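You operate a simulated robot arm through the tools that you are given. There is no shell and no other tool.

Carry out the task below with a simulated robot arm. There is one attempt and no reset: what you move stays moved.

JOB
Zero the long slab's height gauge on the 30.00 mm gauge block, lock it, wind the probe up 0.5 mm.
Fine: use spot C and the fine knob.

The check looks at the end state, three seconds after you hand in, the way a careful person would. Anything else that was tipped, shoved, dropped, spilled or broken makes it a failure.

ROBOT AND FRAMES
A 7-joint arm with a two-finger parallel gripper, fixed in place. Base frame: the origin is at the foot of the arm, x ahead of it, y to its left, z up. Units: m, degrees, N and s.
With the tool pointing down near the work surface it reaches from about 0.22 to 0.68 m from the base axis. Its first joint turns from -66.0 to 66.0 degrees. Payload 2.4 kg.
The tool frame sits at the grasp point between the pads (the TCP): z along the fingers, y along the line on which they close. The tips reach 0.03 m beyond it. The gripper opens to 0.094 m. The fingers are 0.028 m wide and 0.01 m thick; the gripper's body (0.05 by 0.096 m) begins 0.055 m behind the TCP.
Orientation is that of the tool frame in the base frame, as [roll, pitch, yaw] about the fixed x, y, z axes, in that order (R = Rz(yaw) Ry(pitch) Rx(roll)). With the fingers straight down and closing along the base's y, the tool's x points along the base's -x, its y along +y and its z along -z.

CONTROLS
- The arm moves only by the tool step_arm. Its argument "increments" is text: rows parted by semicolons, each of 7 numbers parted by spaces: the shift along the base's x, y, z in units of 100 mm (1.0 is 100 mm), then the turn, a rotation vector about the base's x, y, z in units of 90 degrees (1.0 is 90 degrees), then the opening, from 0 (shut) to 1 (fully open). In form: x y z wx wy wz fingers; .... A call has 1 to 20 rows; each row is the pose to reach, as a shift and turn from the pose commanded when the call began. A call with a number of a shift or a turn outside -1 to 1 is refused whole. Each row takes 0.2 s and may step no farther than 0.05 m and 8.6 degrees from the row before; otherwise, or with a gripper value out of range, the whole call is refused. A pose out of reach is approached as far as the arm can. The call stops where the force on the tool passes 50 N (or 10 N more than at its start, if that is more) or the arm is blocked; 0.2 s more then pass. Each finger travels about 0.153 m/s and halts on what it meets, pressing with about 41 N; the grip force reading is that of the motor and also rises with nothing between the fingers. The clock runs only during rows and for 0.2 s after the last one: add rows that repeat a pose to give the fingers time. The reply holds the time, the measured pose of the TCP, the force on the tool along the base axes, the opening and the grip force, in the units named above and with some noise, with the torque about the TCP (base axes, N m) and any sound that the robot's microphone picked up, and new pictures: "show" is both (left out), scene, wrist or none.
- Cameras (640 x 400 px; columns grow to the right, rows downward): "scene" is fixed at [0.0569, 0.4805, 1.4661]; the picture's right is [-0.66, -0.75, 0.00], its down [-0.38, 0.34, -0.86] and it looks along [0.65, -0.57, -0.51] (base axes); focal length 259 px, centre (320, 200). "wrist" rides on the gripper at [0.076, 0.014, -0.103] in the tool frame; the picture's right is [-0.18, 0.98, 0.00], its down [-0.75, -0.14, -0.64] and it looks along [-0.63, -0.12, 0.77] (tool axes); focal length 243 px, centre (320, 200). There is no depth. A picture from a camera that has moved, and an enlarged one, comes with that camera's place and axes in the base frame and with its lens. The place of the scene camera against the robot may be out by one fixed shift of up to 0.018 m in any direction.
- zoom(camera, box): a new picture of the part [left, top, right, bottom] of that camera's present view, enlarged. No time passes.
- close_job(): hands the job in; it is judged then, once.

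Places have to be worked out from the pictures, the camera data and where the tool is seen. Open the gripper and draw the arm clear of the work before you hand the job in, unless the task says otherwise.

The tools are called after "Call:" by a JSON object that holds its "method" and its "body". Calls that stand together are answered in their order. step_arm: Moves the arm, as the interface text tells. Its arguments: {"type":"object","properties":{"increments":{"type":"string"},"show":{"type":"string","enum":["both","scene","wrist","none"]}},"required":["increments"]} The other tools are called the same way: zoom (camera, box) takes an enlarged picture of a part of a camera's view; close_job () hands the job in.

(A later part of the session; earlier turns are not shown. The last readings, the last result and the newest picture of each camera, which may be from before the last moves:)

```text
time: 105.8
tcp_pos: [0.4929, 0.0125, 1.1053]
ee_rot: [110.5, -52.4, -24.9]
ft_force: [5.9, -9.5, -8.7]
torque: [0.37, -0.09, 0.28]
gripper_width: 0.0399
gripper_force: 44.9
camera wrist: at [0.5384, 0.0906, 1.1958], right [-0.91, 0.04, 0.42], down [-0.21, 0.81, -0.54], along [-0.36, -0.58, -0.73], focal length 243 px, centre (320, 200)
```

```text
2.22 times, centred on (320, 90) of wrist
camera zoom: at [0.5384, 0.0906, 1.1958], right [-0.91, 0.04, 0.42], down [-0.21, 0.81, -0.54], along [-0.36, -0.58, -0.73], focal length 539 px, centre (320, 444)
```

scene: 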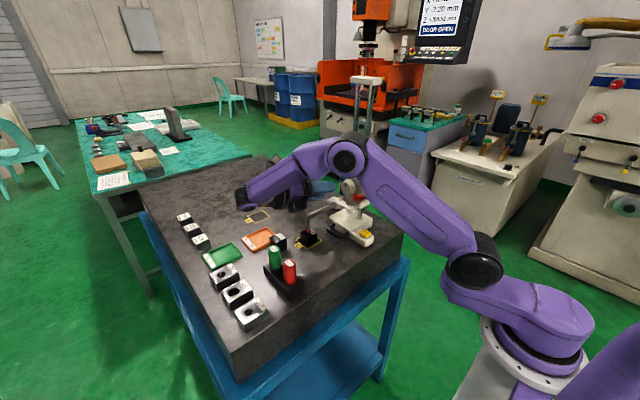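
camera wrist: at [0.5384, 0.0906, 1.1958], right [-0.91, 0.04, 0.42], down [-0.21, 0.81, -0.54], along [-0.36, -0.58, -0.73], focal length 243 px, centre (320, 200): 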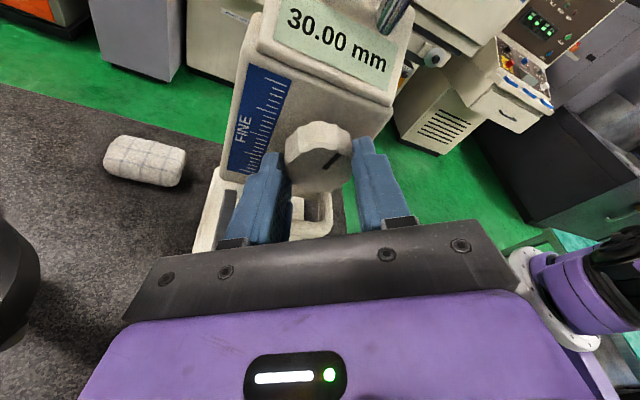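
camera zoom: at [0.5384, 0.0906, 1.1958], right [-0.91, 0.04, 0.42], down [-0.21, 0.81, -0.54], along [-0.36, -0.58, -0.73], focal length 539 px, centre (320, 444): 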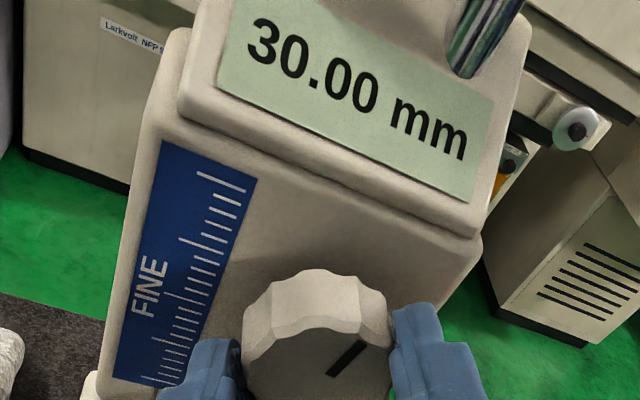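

No visible change after 10°. I turn a further 15° clockwise and re-read.

Call:
{"method": "step_arm", "body": {"increments": "-0.005 0 0.003 0 -0.0556 0 0.36; -0.011 0 0.005 0 -0.1111 0 0.36; -0.016 0 0.007 0 -0.1667 0 0.36; -0.016 0 0.007 0 -0.1667 0 0.36", "show": "wrist"}}

Call:
{"method": "zoom", "body": {"camera": "wrist", "box": [220, 0, 420, 180]}}

```text
time: 106.8
tcp_pos: [0.4924, 0.0119, 1.1054]
ee_rot: [125.6, -65.3, -37.8]
ft_force: [2.1, -6.3, -11.6]
torque: [0.39, -0.05, -0.14]
gripper_width: 0.04
gripper_force: 45.0
camera wrist: at [0.5119, 0.0907, 1.2051], right [-0.98, 0.04, 0.17], down [-0.06, 0.81, -0.58], along [-0.16, -0.58, -0.8], focal length 243 px, centre (320, 200)
```

wrist: 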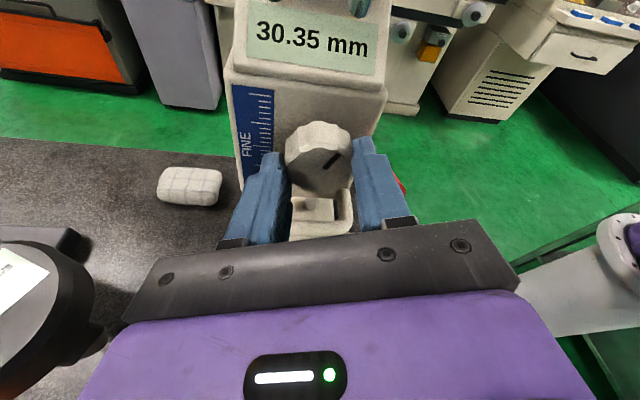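

```text
2.22 times, centred on (320, 90) of wrist
camera zoom: at [0.5119, 0.0907, 1.2051], right [-0.98, 0.04, 0.17], down [-0.06, 0.81, -0.58], along [-0.16, -0.58, -0.8], focal length 539 px, centre (320, 444)
```

zoom: 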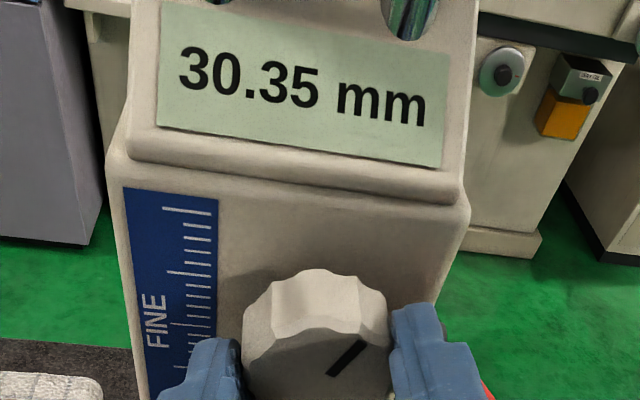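

It now reads 30.35. To tell knob action from dragging, I relieve the vertical load (−0.8 mm) without turning and see if the reading changes.

Call:
{"method": "step_arm", "body": {"increments": "0 0 -0.004 0 0 0 0.36; 0 0 -0.008 0 0 0 0.36; 0 0 -0.008 0 0 0 0.36", "show": "none"}}

Call:
{"method": "zoom", "body": {"camera": "wrist", "box": [220, 0, 420, 180]}}

Call:
{"method": "zoom", "body": {"camera": "scene", "box": [320, 140, 400, 220]}}

```text
time: 107.6
tcp_pos: [0.4924, 0.0114, 1.1057]
ee_rot: [125.4, -65.4, -37.8]
ft_force: [2.9, -5.3, -4.8]
torque: [0.89, -0.04, -0.33]
gripper_width: 0.0399
gripper_force: 45.2
```

```text
2.22 times, centred on (320, 90) of wrist
camera zoom: at [0.5117, 0.0908, 1.2049], right [-0.98, 0.04, 0.17], down [-0.06, 0.81, -0.58], along [-0.16, -0.58, -0.8], focal length 539 px, centre (320, 444)
```

zoom: 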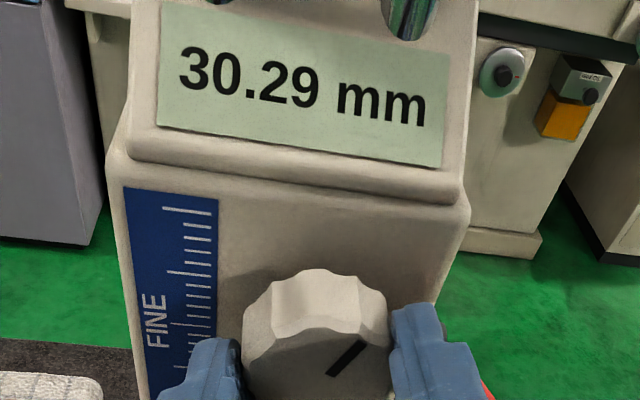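

```text
5.00 times, centred on (360, 180) of scene
camera zoom: at [0.057, 0.4803, 1.4662], right [-0.66, -0.75, 0.0], down [-0.38, 0.34, -0.86], along [0.65, -0.57, -0.51], focal length 1294 px, centre (120, 300)
```

zoom: 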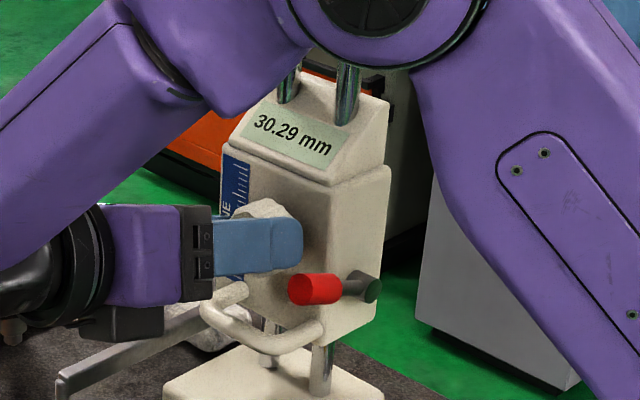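

Load relief changed it only to 30.29, so it is the knob winding the probe up (with slight elastic load). I remove the remaining lift and turn 8° more clockwise.

Call:
{"method": "step_arm", "body": {"increments": "0 0 -0.005 0 0 0 0.36; -0.0045 0 -0.004 0 -0.0444 0 0.36; -0.009 0 -0.003 0 -0.0889 0 0.36; -0.009 0 -0.003 0 -0.0889 0 0.36", "show": "none"}}

Call:
{"method": "zoom", "body": {"camera": "wrist", "box": [220, 0, 420, 180]}}

```text
time: 108.6
tcp_pos: [0.4906, 0.0115, 1.1061]
ee_rot: [140.5, -71.1, -51.8]
ft_force: [-5.3, -1.7, 9.1]
torque: [-0.18, 0.06, -0.44]
gripper_width: 0.0399
gripper_force: 44.5
```

```text
2.22 times, centred on (320, 90) of wrist
camera zoom: at [0.497, 0.0911, 1.2065], right [-1.0, 0.04, 0.03], down [0.02, 0.81, -0.58], along [-0.05, -0.58, -0.81], focal length 539 px, centre (320, 444)
```

zoom: 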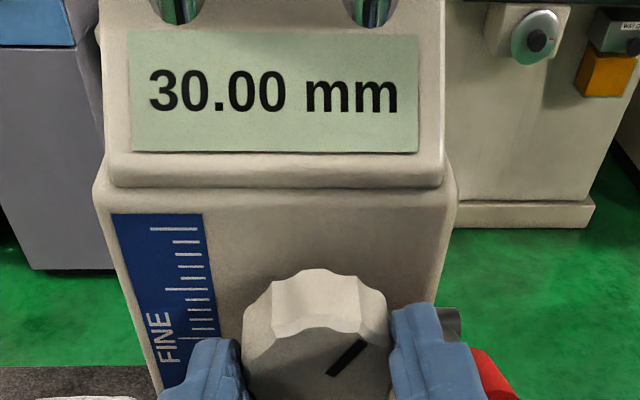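

The reading fell back to 30.00 with a +9 N downward load, so the carriage can still be forced by ~10 N: the lever is probably only partly engaged. I release the knob now to read the unloaded value.

Call:
{"method": "step_arm", "body": {"increments": "0 0 0.004 0 0 0 0.36; 0 0 0.004 0 0 0 0.42; 0 0 0.004 0 0 0 0.47; 0 0 0.004 0 0 0 0.5; 0 0 0.004 0 0 0 0.5", "show": "wrist"}}

Call:
{"method": "zoom", "body": {"camera": "wrist", "box": [220, 0, 420, 180]}}

```text
time: 109.8
tcp_pos: [0.4904, 0.0127, 1.1061]
ee_rot: [140.6, -71.0, -51.8]
ft_force: [-0.6, -0.1, -0.2]
torque: [0.0, 0.01, 0.0]
gripper_width: 0.0472
gripper_force: 0.1
camera wrist: at [0.4975, 0.0911, 1.2068], right [-1.0, 0.04, 0.03], down [0.02, 0.81, -0.58], along [-0.05, -0.58, -0.81], focal length 243 px, centre (320, 200)
```

wrist: 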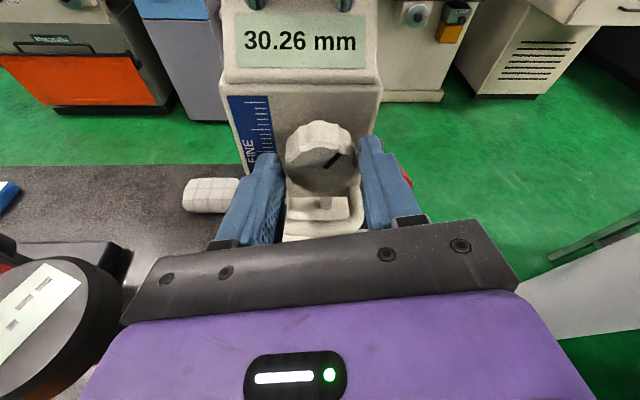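

```text
2.22 times, centred on (320, 90) of wrist
camera zoom: at [0.4975, 0.0911, 1.2068], right [-1.0, 0.04, 0.03], down [0.02, 0.81, -0.58], along [-0.05, -0.58, -0.81], focal length 539 px, centre (320, 444)
```

zoom: 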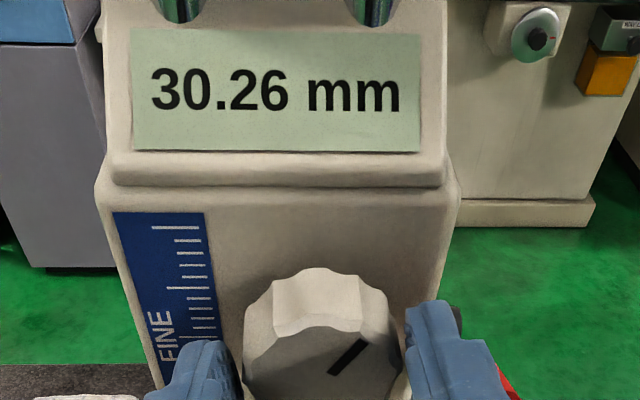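

Unloaded it reads 30.26 after 33° of clockwise turn, and it sprang back elastically — so it is locked and clockwise winds the probe up. I re-grip and turn another 12°.

Call:
{"method": "step_arm", "body": {"increments": "-0.004 0 0.002 0 0 0 0.45; -0.004 0 0.002 0 0 0 0.41; -0.004 0 0.002 0 0 0 0.38; -0.004 0 0.002 0 0 0 0.36; -0.004 0 0.002 0 0 0 0.36", "show": "none"}}

Call:
{"method": "zoom", "body": {"camera": "wrist", "box": [220, 0, 420, 180]}}

```text
time: 111.0
tcp_pos: [0.4892, 0.0122, 1.1056]
ee_rot: [140.7, -71.1, -51.8]
ft_force: [5.7, -2.0, 0.3]
torque: [0.26, -0.04, 0.54]
gripper_width: 0.0395
gripper_force: 44.9
```

```text
2.22 times, centred on (320, 90) of wrist
camera zoom: at [0.4964, 0.0908, 1.2067], right [-1.0, 0.04, 0.03], down [0.02, 0.81, -0.58], along [-0.05, -0.58, -0.81], focal length 539 px, centre (320, 444)
```

zoom: 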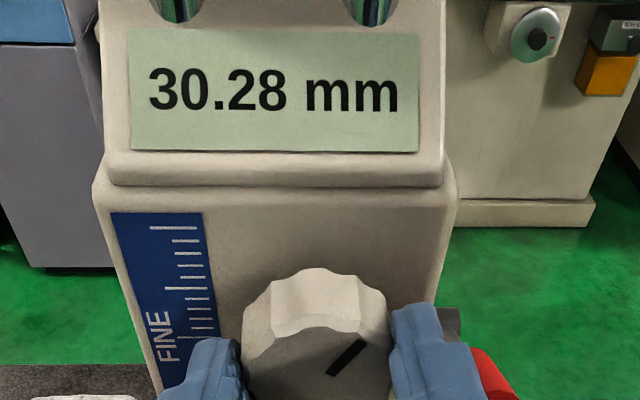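

Re-gripped with almost no load (30.28). Turn 12° clockwise about the knob axis.

Call:
{"method": "step_arm", "body": {"increments": "-0.007 0 0.001 0 -0.0667 0 0.36; -0.014 0 0.001 0 -0.1333 0 0.36; -0.014 0 0.001 0 -0.1333 0 0.36", "show": "none"}}

Call:
{"method": "zoom", "body": {"camera": "wrist", "box": [200, 0, 400, 180]}}

```text
time: 111.8
tcp_pos: [0.489, 0.012, 1.1064]
ee_rot: [-179.6, -75.2, -90.2]
ft_force: [1.9, 1.4, -1.1]
torque: [-0.11, -0.03, 0.01]
gripper_width: 0.0397
gripper_force: 45.3
```

```text
2.22 times, centred on (300, 90) of wrist
camera zoom: at [0.4737, 0.0908, 1.2059], right [-0.98, 0.04, -0.18], down [0.14, 0.81, -0.56], along [0.12, -0.58, -0.81], focal length 539 px, centre (364, 444)
```

zoom: 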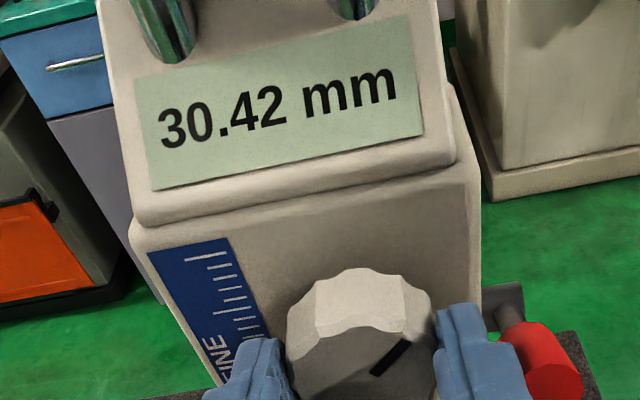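

30.42 with negligible load: about 0.012 mm per degree. Turn another 7°.

Call:
{"method": "step_arm", "body": {"increments": "-0.004 0 0 0 -0.0389 0 0.36; -0.008 0 0 0 -0.0778 0 0.36; -0.008 0 0 0 -0.0778 0 0.36", "show": "none"}}

Call:
{"method": "zoom", "body": {"camera": "wrist", "box": [200, 0, 400, 180]}}

```text
time: 112.6
tcp_pos: [0.4894, 0.012, 1.1054]
ee_rot: [-154.0, -73.6, -114.8]
ft_force: [-0.1, -2.4, -2.7]
torque: [0.09, -0.03, -0.02]
gripper_width: 0.0398
gripper_force: 45.0
```

```text
2.22 times, centred on (300, 90) of wrist
camera zoom: at [0.4611, 0.0909, 1.2033], right [-0.95, 0.04, -0.3], down [0.21, 0.81, -0.54], along [0.22, -0.58, -0.79], focal length 539 px, centre (364, 444)
```

zoom: 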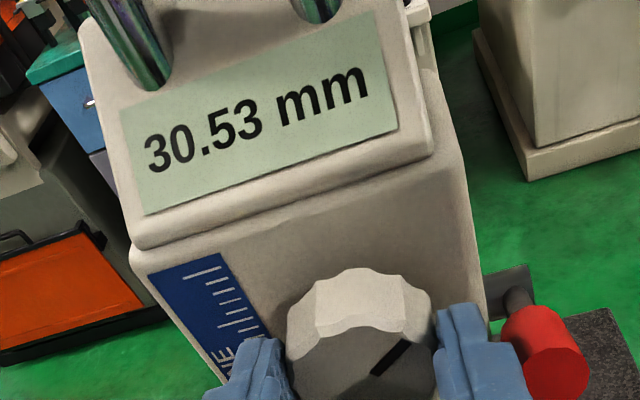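

30.53 with a slight upward load of 2.7 N. I open the fingers just enough to free the knob and read the unloaded value.

Call:
{"method": "step_arm", "body": {"increments": "0 0 0 0 0 0 0.4; 0 0 0 0 0 0 0.44; 0 0 0 0 0 0 0.47; 0 0 0 0 0 0 0.47", "show": "wrist"}}

Call:
{"method": "zoom", "body": {"camera": "wrist", "box": [200, 0, 400, 180]}}

```text
time: 113.6
tcp_pos: [0.489, 0.0116, 1.1064]
ee_rot: [-154.2, -73.6, -114.7]
ft_force: [1.0, -0.2, -0.3]
torque: [0.02, 0.02, 0.04]
gripper_width: 0.0445
gripper_force: 0.1
camera wrist: at [0.4612, 0.0912, 1.2035], right [-0.95, 0.04, -0.3], down [0.21, 0.81, -0.54], along [0.22, -0.58, -0.79], focal length 243 px, centre (320, 200)
```

wrist: 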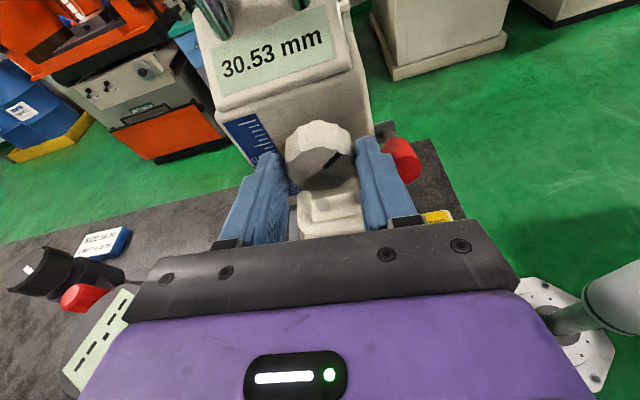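

```text
2.22 times, centred on (300, 90) of wrist
camera zoom: at [0.4612, 0.0912, 1.2035], right [-0.95, 0.04, -0.3], down [0.21, 0.81, -0.54], along [0.22, -0.58, -0.79], focal length 539 px, centre (364, 444)
```

zoom: 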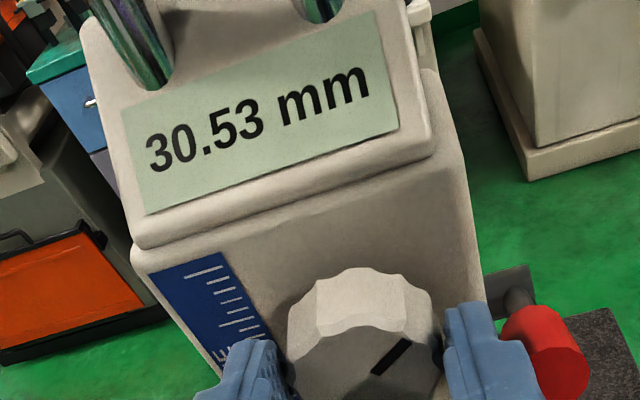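

Unloaded it reads 30.53. I want 30.50, so I re-grip and turn back about 2.5° counter-clockwise.

Call:
{"method": "step_arm", "body": {"increments": "0 0 0 0 0 0 0.42; 0 0 0 0 0 0 0.39; 0 0 0 0 0 0 0.36; 0 0 0 0 0 0 0.36", "show": "none"}}

Call:
{"method": "zoom", "body": {"camera": "wrist", "box": [200, 0, 400, 180]}}

Call:
{"method": "step_arm", "body": {"increments": "0.0015 0 0 0 0.014 0 0.36; 0.003 0 0 0 0.028 0 0.36; 0.003 0 0 0 0.028 0 0.36", "show": "none"}}

Call:
{"method": "zoom", "body": {"camera": "wrist", "box": [200, 0, 400, 180]}}

```text
time: 114.6
tcp_pos: [0.4876, 0.0128, 1.1054]
ee_rot: [-154.3, -73.6, -114.8]
ft_force: [-1.1, -0.4, -0.7]
torque: [0.03, 0.03, -0.12]
gripper_width: 0.0398
gripper_force: 45.0
```

```text
2.22 times, centred on (300, 90) of wrist
camera zoom: at [0.4611, 0.0912, 1.2034], right [-0.95, 0.04, -0.3], down [0.21, 0.81, -0.54], along [0.22, -0.58, -0.79], focal length 539 px, centre (364, 444)
```

zoom: 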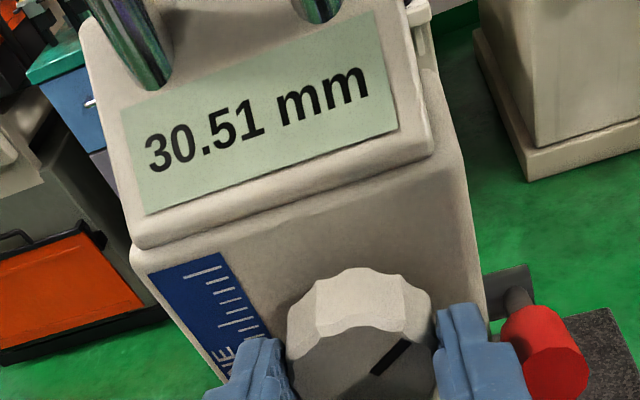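

```text
time: 115.4
tcp_pos: [0.4876, 0.0105, 1.1056]
ee_rot: [-162.9, -74.5, -106.3]
ft_force: [-5.9, -3.1, -0.7]
torque: [0.14, 0.06, -0.03]
gripper_width: 0.0401
gripper_force: 44.5
```

```text
2.22 times, centred on (300, 90) of wrist
camera zoom: at [0.4659, 0.0912, 1.2045], right [-0.97, 0.04, -0.25], down [0.18, 0.81, -0.55], along [0.18, -0.58, -0.79], focal length 539 px, centre (364, 444)
```

zoom: 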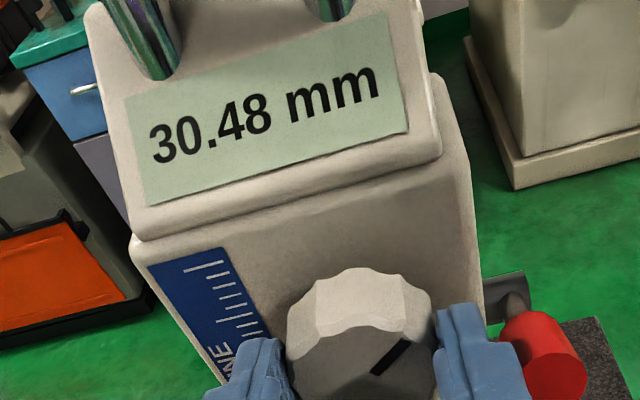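

30.48 while gripped (gripping itself had shifted it −0.02). I release to see the free reading.

Call:
{"method": "step_arm", "body": {"increments": "0 0 0 0 0 0 0.4; 0 0 0 0 0 0 0.44; 0 0 0 0 0 0 0.47; 0 0 0 0 0 0 0.47", "show": "none"}}

Call:
{"method": "zoom", "body": {"camera": "wrist", "box": [200, 0, 400, 180]}}

```text
time: 116.4
tcp_pos: [0.4892, 0.0128, 1.106]
ee_rot: [-162.8, -74.5, -106.4]
ft_force: [0.9, -0.2, -0.1]
torque: [0.02, -0.03, -0.02]
gripper_width: 0.0443
gripper_force: 0.1
```

```text
2.22 times, centred on (300, 90) of wrist
camera zoom: at [0.4661, 0.0916, 1.2044], right [-0.97, 0.04, -0.26], down [0.18, 0.81, -0.55], along [0.18, -0.58, -0.79], focal length 539 px, centre (364, 444)
```

zoom: 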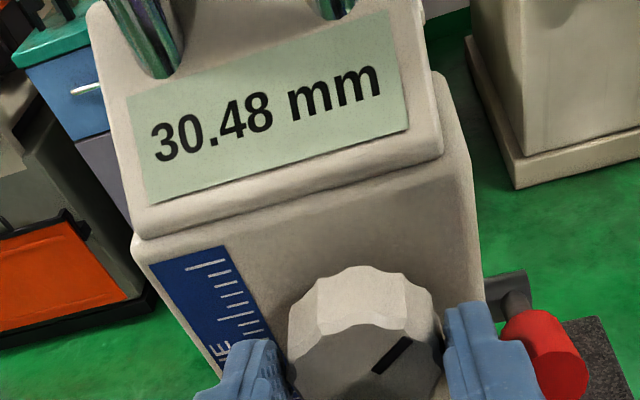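

Free reading 30.48. I re-grip and give about 2° clockwise to land on 30.50.

Call:
{"method": "step_arm", "body": {"increments": "0 0 0 0 0 0 0.42; 0 0 0 0 0 0 0.39; 0 0 0 0 0 0 0.36; 0 0 0 0 0 0 0.36; -0.001 0 0 0 -0.01 0 0.36; -0.002 0 0 0 -0.02 0 0.36; -0.002 0 0 0 -0.02 0 0.36", "show": "none"}}

Call:
{"method": "zoom", "body": {"camera": "wrist", "box": [200, 0, 400, 180]}}

```text
time: 118.0
tcp_pos: [0.488, 0.0132, 1.1057]
ee_rot: [-156.5, -73.9, -112.6]
ft_force: [-2.8, 1.1, -0.5]
torque: [0.0, -0.01, -0.33]
gripper_width: 0.0395
gripper_force: 45.3
```

```text
2.22 times, centred on (300, 90) of wrist
camera zoom: at [0.4626, 0.0916, 1.2035], right [-0.96, 0.04, -0.29], down [0.2, 0.81, -0.55], along [0.21, -0.58, -0.79], focal length 539 px, centre (364, 444)
```

zoom: 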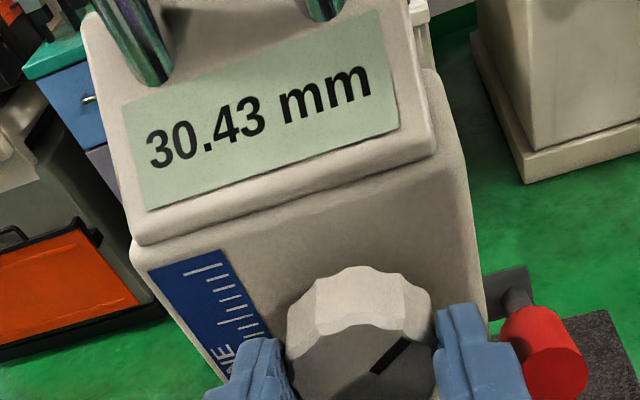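

30.43 while held — the grip itself loads it. I release to read the free value.

Call:
{"method": "step_arm", "body": {"increments": "0 0 0 0 0 0 0.4; 0 0 0 0 0 0 0.44; 0 0 0 0 0 0 0.47; 0 0 0 0 0 0 0.47", "show": "none"}}

Call:
{"method": "zoom", "body": {"camera": "wrist", "box": [200, 0, 400, 180]}}

Call:
{"method": "step_arm", "body": {"increments": "0 0 0 0 0 0 0.47; 0 0 0 0 0 0 0.47; 0 0 0 0 0 0 0.47; 0 0 0 0 0 0 0.47; 0 0 0 0 0 0 0.47", "show": "none"}}

Call:
{"method": "zoom", "body": {"camera": "wrist", "box": [200, 0, 400, 180]}}

```text
time: 119.0
tcp_pos: [0.4879, 0.0133, 1.1055]
ee_rot: [-156.5, -73.8, -112.4]
ft_force: [0.2, 0.4, -0.2]
torque: [0.02, 0.0, -0.03]
gripper_width: 0.0443
gripper_force: 0.0
```

```text
2.22 times, centred on (300, 90) of wrist
camera zoom: at [0.4627, 0.0915, 1.2035], right [-0.96, 0.04, -0.29], down [0.2, 0.81, -0.55], along [0.21, -0.58, -0.79], focal length 539 px, centre (364, 444)
```

zoom: 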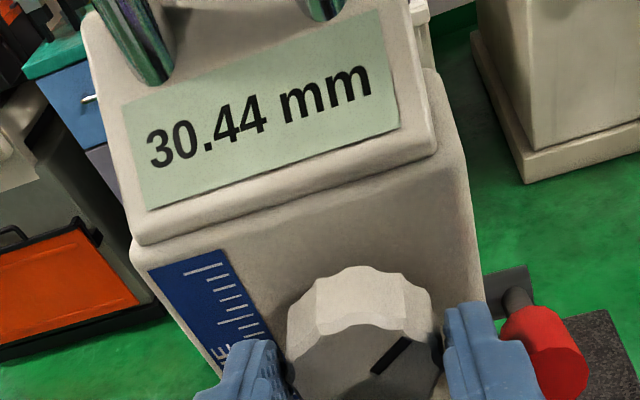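

```text
time: 120.2
tcp_pos: [0.4879, 0.0126, 1.1053]
ee_rot: [-156.4, -73.9, -112.5]
ft_force: [-0.3, 0.5, -0.3]
torque: [-0.01, -0.04, 0.03]
gripper_width: 0.0444
gripper_force: 0.1
```

```text
2.22 times, centred on (300, 90) of wrist
camera zoom: at [0.4627, 0.0915, 1.2035], right [-0.96, 0.04, -0.29], down [0.2, 0.81, -0.55], along [0.21, -0.58, -0.79], focal length 539 px, centre (364, 444)
```

zoom: 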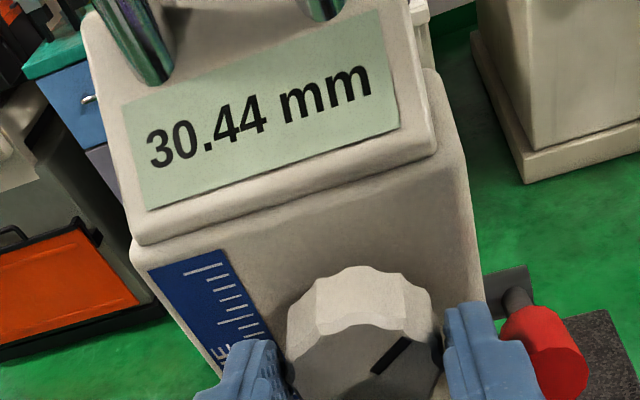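

Release itself barely changes the reading (30.44 free), so the right way is to grip, adjust until it shows 30.50 while held with no load, then release. Grip again and read.

Call:
{"method": "step_arm", "body": {"increments": "0 0 0 0 0 0 0.43; 0 0 0 0 0 0 0.41; 0 0 0 0 0 0 0.39; 0 0 0 0 0 0 0.37; 0 0 0 0 0 0 0.36; 0 0 0 0 0 0 0.36", "show": "none"}}

Call:
{"method": "zoom", "body": {"camera": "wrist", "box": [200, 0, 400, 180]}}

```text
time: 121.6
tcp_pos: [0.488, 0.0114, 1.1054]
ee_rot: [-156.5, -74.0, -112.4]
ft_force: [-1.8, -0.1, 0.0]
torque: [0.05, 0.02, -0.11]
gripper_width: 0.04
gripper_force: 45.0
```

```text
2.22 times, centred on (300, 90) of wrist
camera zoom: at [0.4627, 0.0915, 1.2035], right [-0.96, 0.04, -0.29], down [0.2, 0.81, -0.55], along [0.21, -0.58, -0.79], focal length 539 px, centre (364, 444)
```

zoom: 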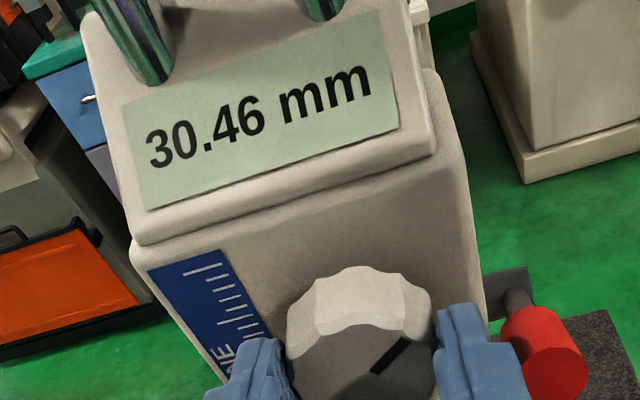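

30.46 held, no load. Turn 3.4° clockwise.

Call:
{"method": "step_arm", "body": {"increments": "-0.002 0 0 0 -0.019 0 0.36; -0.004 0 0 0 -0.038 0 0.36; -0.004 0 0 0 -0.038 0 0.36; -0.004 0 0 0 -0.038 0 0.36", "show": "none"}}

Call:
{"method": "zoom", "body": {"camera": "wrist", "box": [200, 0, 400, 180]}}

```text
time: 122.6
tcp_pos: [0.4888, 0.0131, 1.1041]
ee_rot: [-146.0, -72.4, -122.5]
ft_force: [-1.9, 0.6, 1.7]
torque: [0.04, 0.0, -0.17]
gripper_width: 0.0398
gripper_force: 45.4
```

```text
2.22 times, centred on (300, 90) of wrist
camera zoom: at [0.4565, 0.0915, 1.2016], right [-0.94, 0.04, -0.34], down [0.23, 0.81, -0.53], along [0.26, -0.58, -0.77], focal length 539 px, centre (364, 444)
```

zoom: 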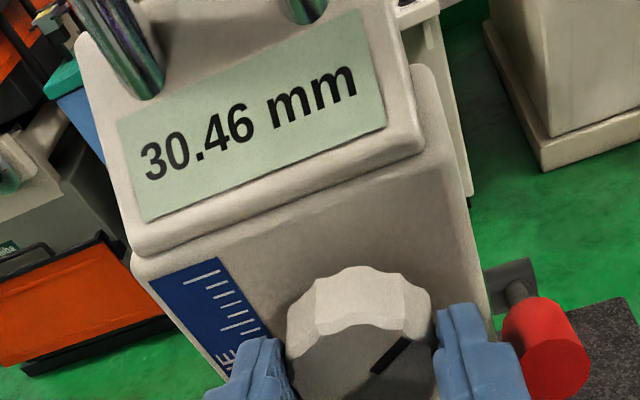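

Still 30.46 but now with +1.7 N downward load (≈0.025 mm/N), so free it should be ~30.50. Release and read.

Call:
{"method": "step_arm", "body": {"increments": "0 0 0 0 0 0 0.4; 0 0 0 0 0 0 0.44; 0 0 0 0 0 0 0.47; 0 0 0 0 0 0 0.47", "show": "none"}}

Call:
{"method": "zoom", "body": {"camera": "wrist", "box": [200, 0, 400, 180]}}

```text
time: 123.6
tcp_pos: [0.4876, 0.0128, 1.1063]
ee_rot: [-146.1, -72.2, -122.3]
ft_force: [-1.0, 0.6, -0.1]
torque: [0.0, 0.0, -0.01]
gripper_width: 0.0443
gripper_force: 0.2
```

```text
2.22 times, centred on (300, 90) of wrist
camera zoom: at [0.4566, 0.0914, 1.2015], right [-0.94, 0.04, -0.34], down [0.23, 0.81, -0.53], along [0.26, -0.58, -0.77], focal length 539 px, centre (364, 444)
```

zoom: 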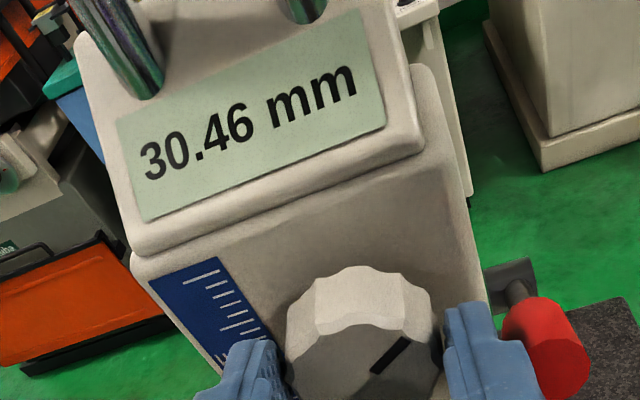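

Free: 30.46 — the slide has a little stiction (≈±0.04 mm dead band), so small turns can be absorbed. I re-grip and continue clockwise in 2° steps, reading after each.

Call:
{"method": "step_arm", "body": {"increments": "0 0 0 0 0 0 0.43; 0 0 0 0 0 0 0.41; 0 0 0 0 0 0 0.39; 0 0 0 0 0 0 0.36; -0.0023 0 0 0 -0.0222 0 0.36; -0.0023 0 0 0 -0.0222 0 0.36", "show": "none"}}

Call:
{"method": "zoom", "body": {"camera": "wrist", "box": [200, 0, 400, 180]}}

```text
time: 125.0
tcp_pos: [0.4876, 0.0127, 1.1064]
ee_rot: [-140.8, -71.3, -127.5]
ft_force: [0.0, 0.2, -3.3]
torque: [-0.19, 0.02, -0.03]
gripper_width: 0.0397
gripper_force: 45.2
```

```text
2.22 times, centred on (300, 90) of wrist
camera zoom: at [0.4531, 0.0914, 1.2005], right [-0.93, 0.04, -0.37], down [0.25, 0.81, -0.52], along [0.28, -0.58, -0.76], focal length 539 px, centre (364, 444)
```

zoom: 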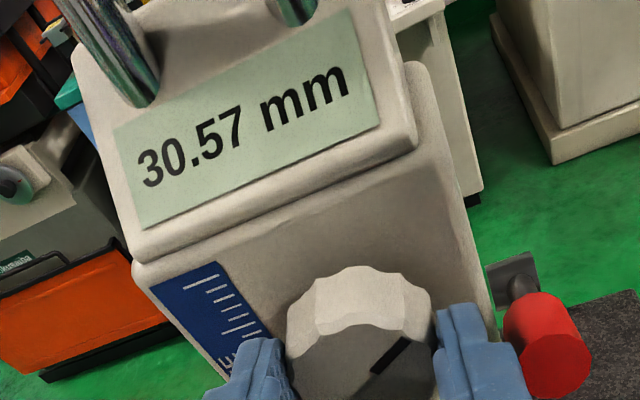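

30.57 under a −3.3 N pull. Release for the free reading.

Call:
{"method": "step_arm", "body": {"increments": "0 0 0 0 0 0 0.4; 0 0 0 0 0 0 0.44; 0 0 0 0 0 0 0.47; 0 0 0 0 0 0 0.47", "show": "none"}}

Call:
{"method": "zoom", "body": {"camera": "wrist", "box": [200, 0, 400, 180]}}

```text
time: 126.0
tcp_pos: [0.4886, 0.0121, 1.1058]
ee_rot: [-140.9, -71.2, -127.4]
ft_force: [0.6, -0.4, -0.2]
torque: [-0.01, 0.01, -0.02]
gripper_width: 0.0441
gripper_force: 0.2
```

```text
2.22 times, centred on (300, 90) of wrist
camera zoom: at [0.4531, 0.0915, 1.2007], right [-0.93, 0.04, -0.37], down [0.25, 0.81, -0.52], along [0.28, -0.58, -0.76], focal length 539 px, centre (364, 444)
```

zoom: 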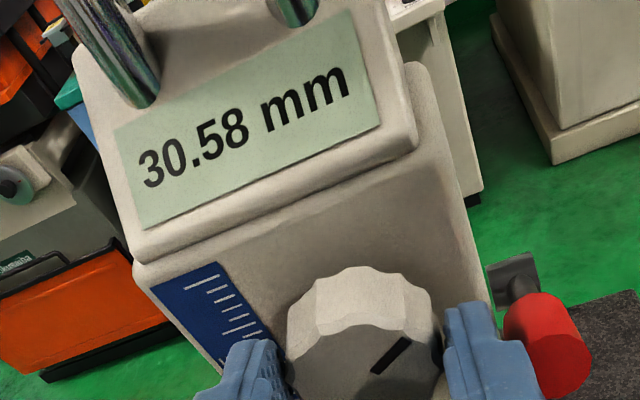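

Free 30.58: with stiction the slide keeps whatever the grip load leaves. Estimating ~0.01 mm/deg from all readings, the knob itself should be ~6–7° further back. I re-grip, turn 6° counter-clockwise and check load and reading.

Call:
{"method": "step_arm", "body": {"increments": "0 0 0 0 0 0 0.43; 0 0 0 0 0 0 0.41; 0 0 0 0 0 0 0.39; 0 0 0 0 0 0 0.36; 0.0035 0 0 0 0.0333 0 0.36; 0.007 0 0 0 0.0667 0 0.36; 0.007 0 0 0 0.0667 0 0.36; 0.007 0 0 0 0.0667 0 0.36", "show": "none"}}

Call:
{"method": "zoom", "body": {"camera": "wrist", "box": [200, 0, 400, 180]}}

```text
time: 127.8
tcp_pos: [0.4885, 0.0122, 1.1061]
ee_rot: [-158.6, -74.2, -110.2]
ft_force: [2.4, 1.5, -7.1]
torque: [-0.11, -0.01, 0.2]
gripper_width: 0.0399
gripper_force: 45.1
```

```text
2.22 times, centred on (300, 90) of wrist
camera zoom: at [0.4637, 0.0913, 1.204], right [-0.96, 0.04, -0.27], down [0.19, 0.81, -0.55], along [0.2, -0.58, -0.79], focal length 539 px, centre (364, 444)
```

zoom: 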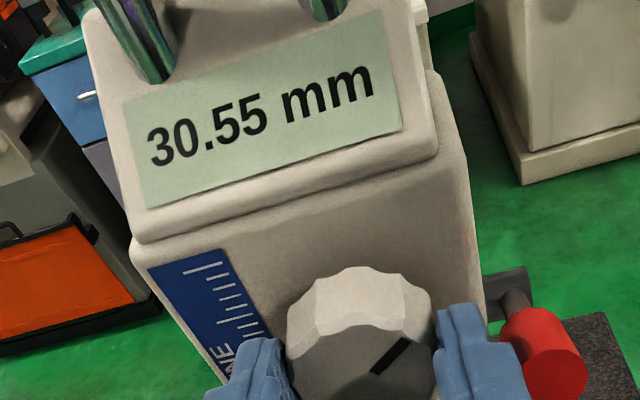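

30.55 with the gripper pulling up 7 N. I lower the tool command 0.5 mm to take that load off.

Call:
{"method": "step_arm", "body": {"increments": "0 0 -0.0025 0 0 0 0.36; 0 0 -0.005 0 0 0 0.36; 0 0 -0.005 0 0 0 0.36; 0 0 -0.005 0 0 0 0.36", "show": "none"}}

Call:
{"method": "zoom", "body": {"camera": "wrist", "box": [200, 0, 400, 180]}}

```text
time: 128.8
tcp_pos: [0.4878, 0.0119, 1.1052]
ee_rot: [-158.3, -74.1, -110.7]
ft_force: [-4.3, 6.6, 1.9]
torque: [0.71, 0.05, -0.41]
gripper_width: 0.0396
gripper_force: 45.3
```

```text
2.22 times, centred on (300, 90) of wrist
camera zoom: at [0.4637, 0.0915, 1.2037], right [-0.96, 0.04, -0.28], down [0.19, 0.81, -0.55], along [0.2, -0.58, -0.79], focal length 539 px, centre (364, 444)
```

zoom: 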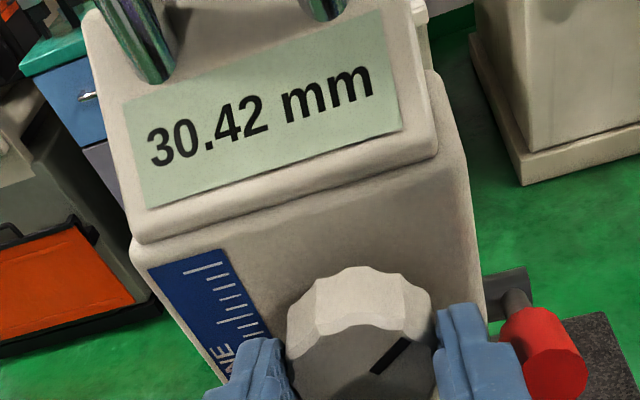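

Now 30.42 at +1.9 N. Since releases at small loads leave the reading unchanged, I'll trim it while held: turn 4° clockwise again to bring the knob's own setting up, then trim load.

Call:
{"method": "step_arm", "body": {"increments": "-0.0023 0 0.001 0 -0.0222 0 0.36; -0.0046 0 0.001 0 -0.0444 0 0.36; -0.0046 0 0.001 0 -0.0444 0 0.36; -0.0046 0 0.001 0 -0.0444 0 0.36", "show": "none"}}

Call:
{"method": "zoom", "body": {"camera": "wrist", "box": [200, 0, 400, 180]}}

```text
time: 129.8
tcp_pos: [0.4882, 0.0132, 1.106]
ee_rot: [-146.2, -72.5, -122.2]
ft_force: [0.3, 4.3, -6.6]
torque: [-0.64, 0.02, 0.07]
gripper_width: 0.0397
gripper_force: 44.7
```

```text
2.22 times, centred on (300, 90) of wrist
camera zoom: at [0.4565, 0.0914, 1.2019], right [-0.94, 0.04, -0.34], down [0.23, 0.81, -0.53], along [0.26, -0.58, -0.77], focal length 539 px, centre (364, 444)
```

zoom: 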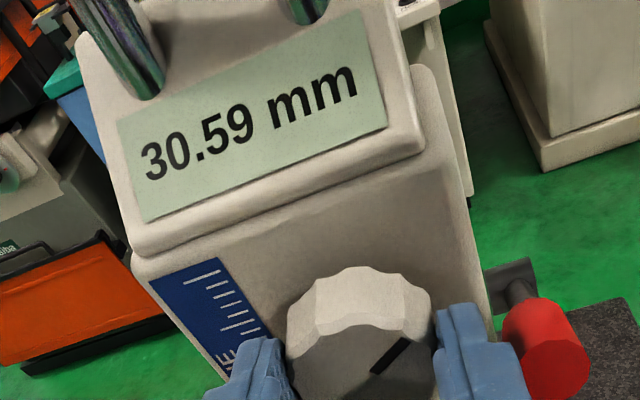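

30.59 at −6.6 N. I trim z down 0.3 mm and read.

Call:
{"method": "step_arm", "body": {"increments": "0 0 -0.0015 0 0 0 0.36; 0 0 -0.003 0 0 0 0.36; 0 0 -0.003 0 0 0 0.36; 0 0 -0.003 0 0 0 0.36", "show": "none"}}

Call:
{"method": "zoom", "body": {"camera": "wrist", "box": [200, 0, 400, 180]}}

```text
time: 130.8
tcp_pos: [0.4884, 0.0129, 1.1054]
ee_rot: [-145.8, -72.2, -122.5]
ft_force: [1.8, 7.6, -0.4]
torque: [0.35, -0.02, 0.07]
gripper_width: 0.04
gripper_force: 45.0
```

```text
2.22 times, centred on (300, 90) of wrist
camera zoom: at [0.4564, 0.0914, 1.2019], right [-0.94, 0.04, -0.34], down [0.23, 0.81, -0.53], along [0.26, -0.58, -0.77], focal length 539 px, centre (364, 444)
```

zoom: 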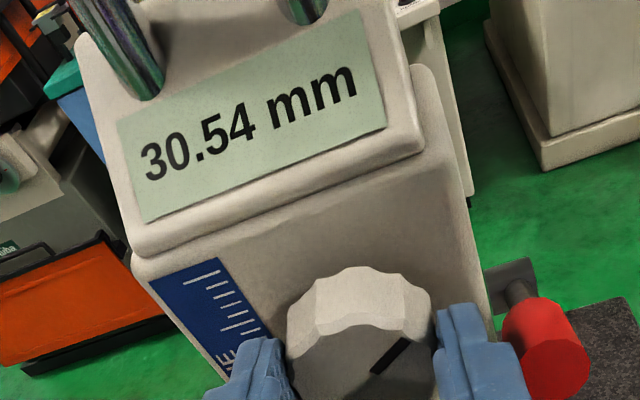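

30.54 with no load. A further −0.15 mm trim should bring it to about 30.51.

Call:
{"method": "step_arm", "body": {"increments": "0 0 -0.001 0 0 0 0.36; 0 0 -0.0018 0 0 0 0.36; 0 0 -0.0018 0 0 0 0.36; 0 0 -0.0018 0 0 0 0.36", "show": "none"}}

Call:
{"method": "zoom", "body": {"camera": "wrist", "box": [200, 0, 400, 180]}}

```text
time: 131.8
tcp_pos: [0.4881, 0.0119, 1.1048]
ee_rot: [-145.7, -72.4, -122.8]
ft_force: [-0.9, 11.4, 10.0]
torque: [0.55, -0.03, 0.04]
gripper_width: 0.0398
gripper_force: 45.2
```

```text
2.22 times, centred on (300, 90) of wrist
camera zoom: at [0.4564, 0.0916, 1.2015], right [-0.94, 0.04, -0.34], down [0.23, 0.81, -0.53], along [0.26, -0.58, -0.77], focal length 539 px, centre (364, 444)
```

zoom: 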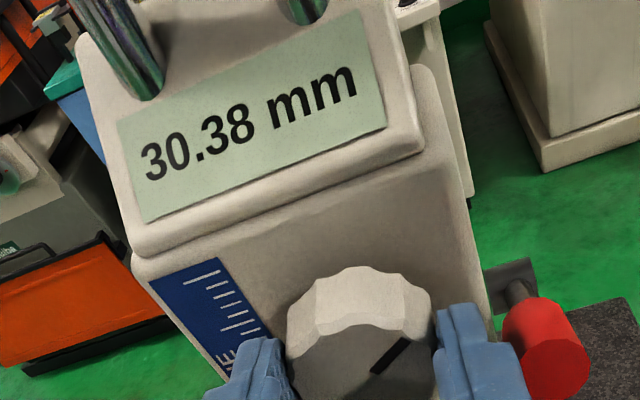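

30.38 at +10 N. I release from here; it should spring back close to the knob's true setting — let's read that.

Call:
{"method": "step_arm", "body": {"increments": "0 0 0 0 0 0 0.4; 0 0 0 0 0 0 0.44; 0 0 0 0 0 0 0.47; 0 0 0 0 0 0 0.47", "show": "none"}}

Call:
{"method": "zoom", "body": {"camera": "wrist", "box": [200, 0, 400, 180]}}

```text
time: 132.8
tcp_pos: [0.4893, 0.011, 1.1051]
ee_rot: [-145.9, -72.5, -122.4]
ft_force: [1.3, 0.4, 0.4]
torque: [-0.02, -0.02, -0.01]
gripper_width: 0.0443
gripper_force: 0.1
```

```text
2.22 times, centred on (300, 90) of wrist
camera zoom: at [0.4567, 0.0906, 1.201], right [-0.94, 0.04, -0.34], down [0.23, 0.81, -0.53], along [0.26, -0.58, -0.77], focal length 539 px, centre (364, 444)
```

zoom: 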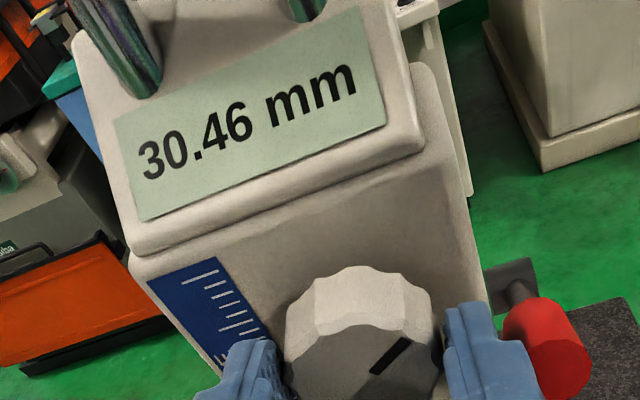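

Free 30.46 again — consistent with a ±0.05 mm dead band around a knob setting of ≈30.51. So the knob is right; I just need a gentle ~2 N upward nudge. I re-grip and raise by 0.1 mm.

Call:
{"method": "step_arm", "body": {"increments": "0 0 0 0 0 0 0.43; 0 0 0 0 0 0 0.41; 0 0 0 0 0 0 0.39; 0 0 0 0 0 0 0.36; 0 0 0 0 0 0 0.36; 0 0 0.001 0 0 0 0.36; 0 0 0.001 0 0 0 0.36", "show": "none"}}

Call:
{"method": "zoom", "body": {"camera": "wrist", "box": [200, 0, 400, 180]}}

```text
time: 134.4
tcp_pos: [0.4879, 0.0122, 1.1056]
ee_rot: [-146.2, -72.4, -122.3]
ft_force: [-1.8, 2.1, -4.2]
torque: [-0.31, 0.03, -0.12]
gripper_width: 0.0401
gripper_force: 45.2
```

```text
2.22 times, centred on (300, 90) of wrist
camera zoom: at [0.4568, 0.0907, 1.2012], right [-0.94, 0.04, -0.34], down [0.23, 0.81, -0.53], along [0.26, -0.58, -0.77], focal length 539 px, centre (364, 444)
```

zoom: 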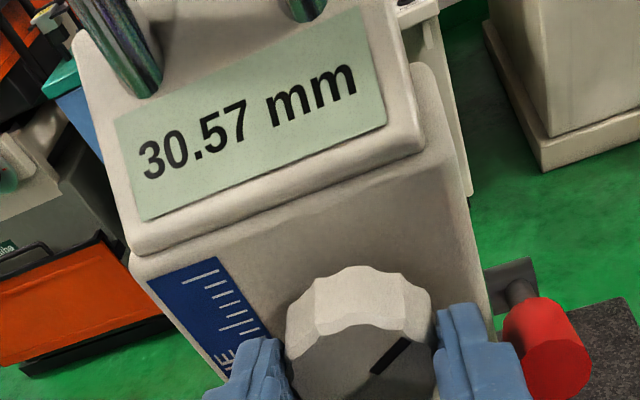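

30.57 at −4.2 N. A tiny trim of −0.06 mm.

Call:
{"method": "step_arm", "body": {"increments": "0 0 -0.0006 0 0 0 0.36; 0 0 -0.0006 0 0 0 0.36", "show": "none"}}

Call:
{"method": "zoom", "body": {"camera": "wrist", "box": [200, 0, 400, 180]}}

```text
time: 135.0
tcp_pos: [0.4873, 0.0113, 1.1051]
ee_rot: [-146.2, -72.3, -122.5]
ft_force: [-1.4, 0.2, -2.6]
torque: [0.01, -0.03, 0.01]
gripper_width: 0.0398
gripper_force: 44.8
```

```text
2.22 times, centred on (300, 90) of wrist
camera zoom: at [0.4567, 0.0907, 1.2012], right [-0.94, 0.04, -0.34], down [0.23, 0.81, -0.53], along [0.26, -0.58, -0.77], focal length 539 px, centre (364, 444)
```

zoom: 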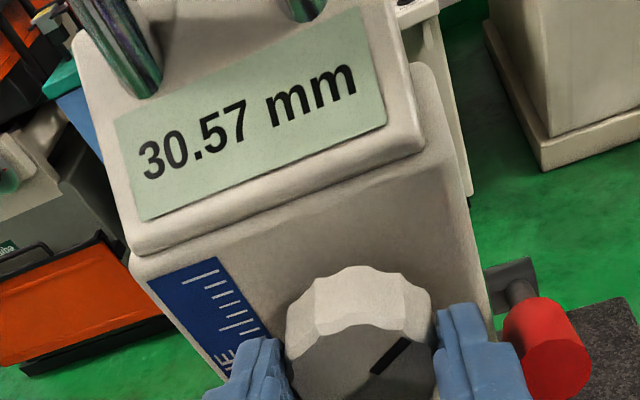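

Still 30.57 (−2.6 N, inside stiction). Continue with −0.1 mm.

Call:
{"method": "step_arm", "body": {"increments": "0 0 -0.001 0 0 0 0.36; 0 0 -0.001 0 0 0 0.36", "show": "none"}}

Call:
{"method": "zoom", "body": {"camera": "wrist", "box": [200, 0, 400, 180]}}

```text
time: 135.6
tcp_pos: [0.4881, 0.0119, 1.1055]
ee_rot: [-146.2, -72.3, -122.5]
ft_force: [-0.8, -1.3, -3.3]
torque: [0.31, 0.0, 0.1]
gripper_width: 0.0398
gripper_force: 44.6
```

```text
2.22 times, centred on (300, 90) of wrist
camera zoom: at [0.4568, 0.0907, 1.2012], right [-0.94, 0.04, -0.34], down [0.23, 0.81, -0.53], along [0.26, -0.58, -0.77], focal length 539 px, centre (364, 444)
```

zoom: 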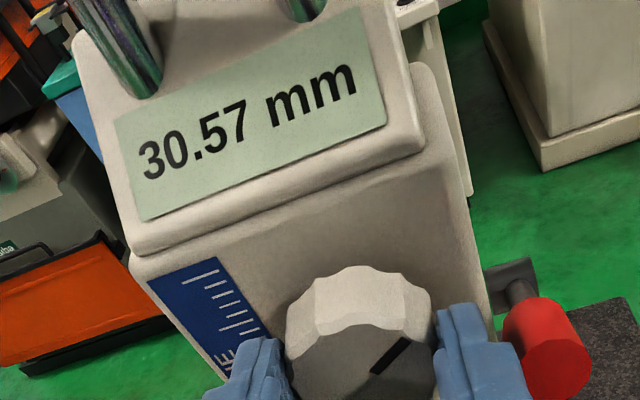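

Continue: −0.1 mm more, one step at a time.

Call:
{"method": "step_arm", "body": {"increments": "0 0 -0.001 0 0 0 0.36; 0 0 -0.001 0 0 0 0.36", "show": "none"}}

Call:
{"method": "zoom", "body": {"camera": "wrist", "box": [200, 0, 400, 180]}}

```text
time: 136.2
tcp_pos: [0.4876, 0.0108, 1.1052]
ee_rot: [-145.8, -72.3, -122.7]
ft_force: [3.7, -3.0, 0.3]
torque: [0.46, -0.01, -0.11]
gripper_width: 0.0398
gripper_force: 44.6
```

```text
2.22 times, centred on (300, 90) of wrist
camera zoom: at [0.4566, 0.0908, 1.2011], right [-0.94, 0.04, -0.34], down [0.23, 0.81, -0.53], along [0.26, -0.58, -0.77], focal length 539 px, centre (364, 444)
```

zoom: 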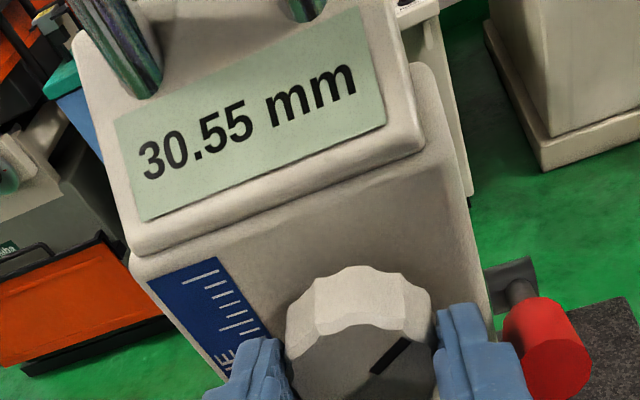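

It starts to move: 30.55 at ~0 N. Another −0.07 mm.

Call:
{"method": "step_arm", "body": {"increments": "0 0 -0.0007 0 0 0 0.36; 0 0 -0.0007 0 0 0 0.36", "show": "none"}}

Call:
{"method": "zoom", "body": {"camera": "wrist", "box": [200, 0, 400, 180]}}

```text
time: 136.8
tcp_pos: [0.4875, 0.0114, 1.1047]
ee_rot: [-145.8, -72.3, -122.6]
ft_force: [5.4, -6.9, 3.6]
torque: [0.57, -0.04, 0.43]
gripper_width: 0.04
gripper_force: 45.1
```

```text
2.22 times, centred on (300, 90) of wrist
camera zoom: at [0.4565, 0.0909, 1.2009], right [-0.94, 0.04, -0.34], down [0.23, 0.81, -0.53], along [0.26, -0.58, -0.77], focal length 539 px, centre (364, 444)
```

zoom: 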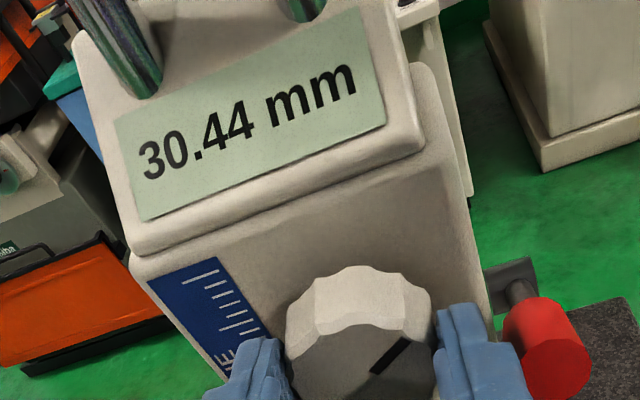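

30.44 at +3.6 N — slight overshoot. I go up in small steps: +0.12 mm first.

Call:
{"method": "step_arm", "body": {"increments": "0 0 0.0006 0 0 0 0.36; 0 0 0.0012 0 0 0 0.36; 0 0 0.0012 0 0 0 0.36", "show": "none"}}

Call:
{"method": "zoom", "body": {"camera": "wrist", "box": [200, 0, 400, 180]}}

```text
time: 137.6
tcp_pos: [0.4882, 0.0114, 1.1059]
ee_rot: [-146.0, -72.4, -122.7]
ft_force: [4.8, -8.8, 4.8]
torque: [-0.15, -0.06, 0.24]
gripper_width: 0.0399
gripper_force: 45.4
```

```text
2.22 times, centred on (300, 90) of wrist
camera zoom: at [0.4565, 0.0909, 1.2009], right [-0.94, 0.04, -0.34], down [0.23, 0.81, -0.53], along [0.26, -0.58, -0.77], focal length 539 px, centre (364, 444)
```

zoom: 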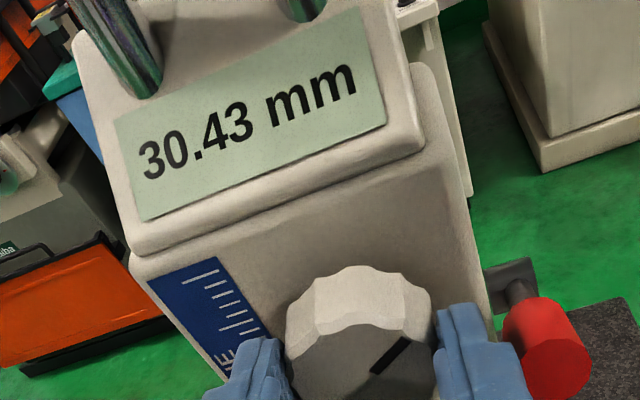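

30.43 still (arm hysteresis). Another +0.12 mm.

Call:
{"method": "step_arm", "body": {"increments": "0 0 0.0006 0 0 0 0.36; 0 0 0.0012 0 0 0 0.36; 0 0 0.0012 0 0 0 0.36", "show": "none"}}

Call:
{"method": "zoom", "body": {"camera": "wrist", "box": [200, 0, 400, 180]}}

```text
time: 138.4
tcp_pos: [0.4871, 0.0113, 1.1045]
ee_rot: [-145.9, -72.4, -122.6]
ft_force: [2.9, -7.1, 8.5]
torque: [-0.49, -0.01, -0.02]
gripper_width: 0.0398
gripper_force: 44.8
```

```text
2.22 times, centred on (300, 90) of wrist
camera zoom: at [0.4564, 0.091, 1.2009], right [-0.94, 0.04, -0.34], down [0.23, 0.81, -0.53], along [0.26, -0.58, -0.77], focal length 539 px, centre (364, 444)
```

zoom: 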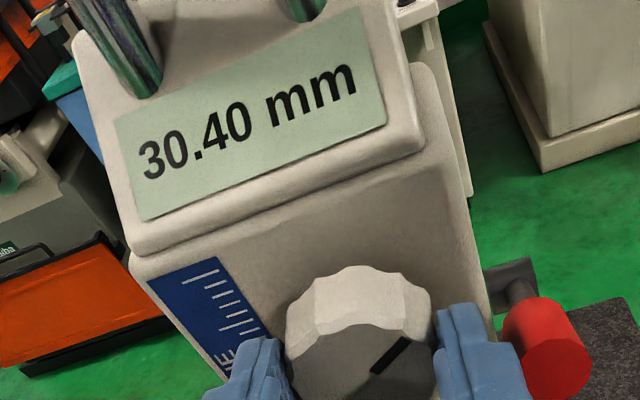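

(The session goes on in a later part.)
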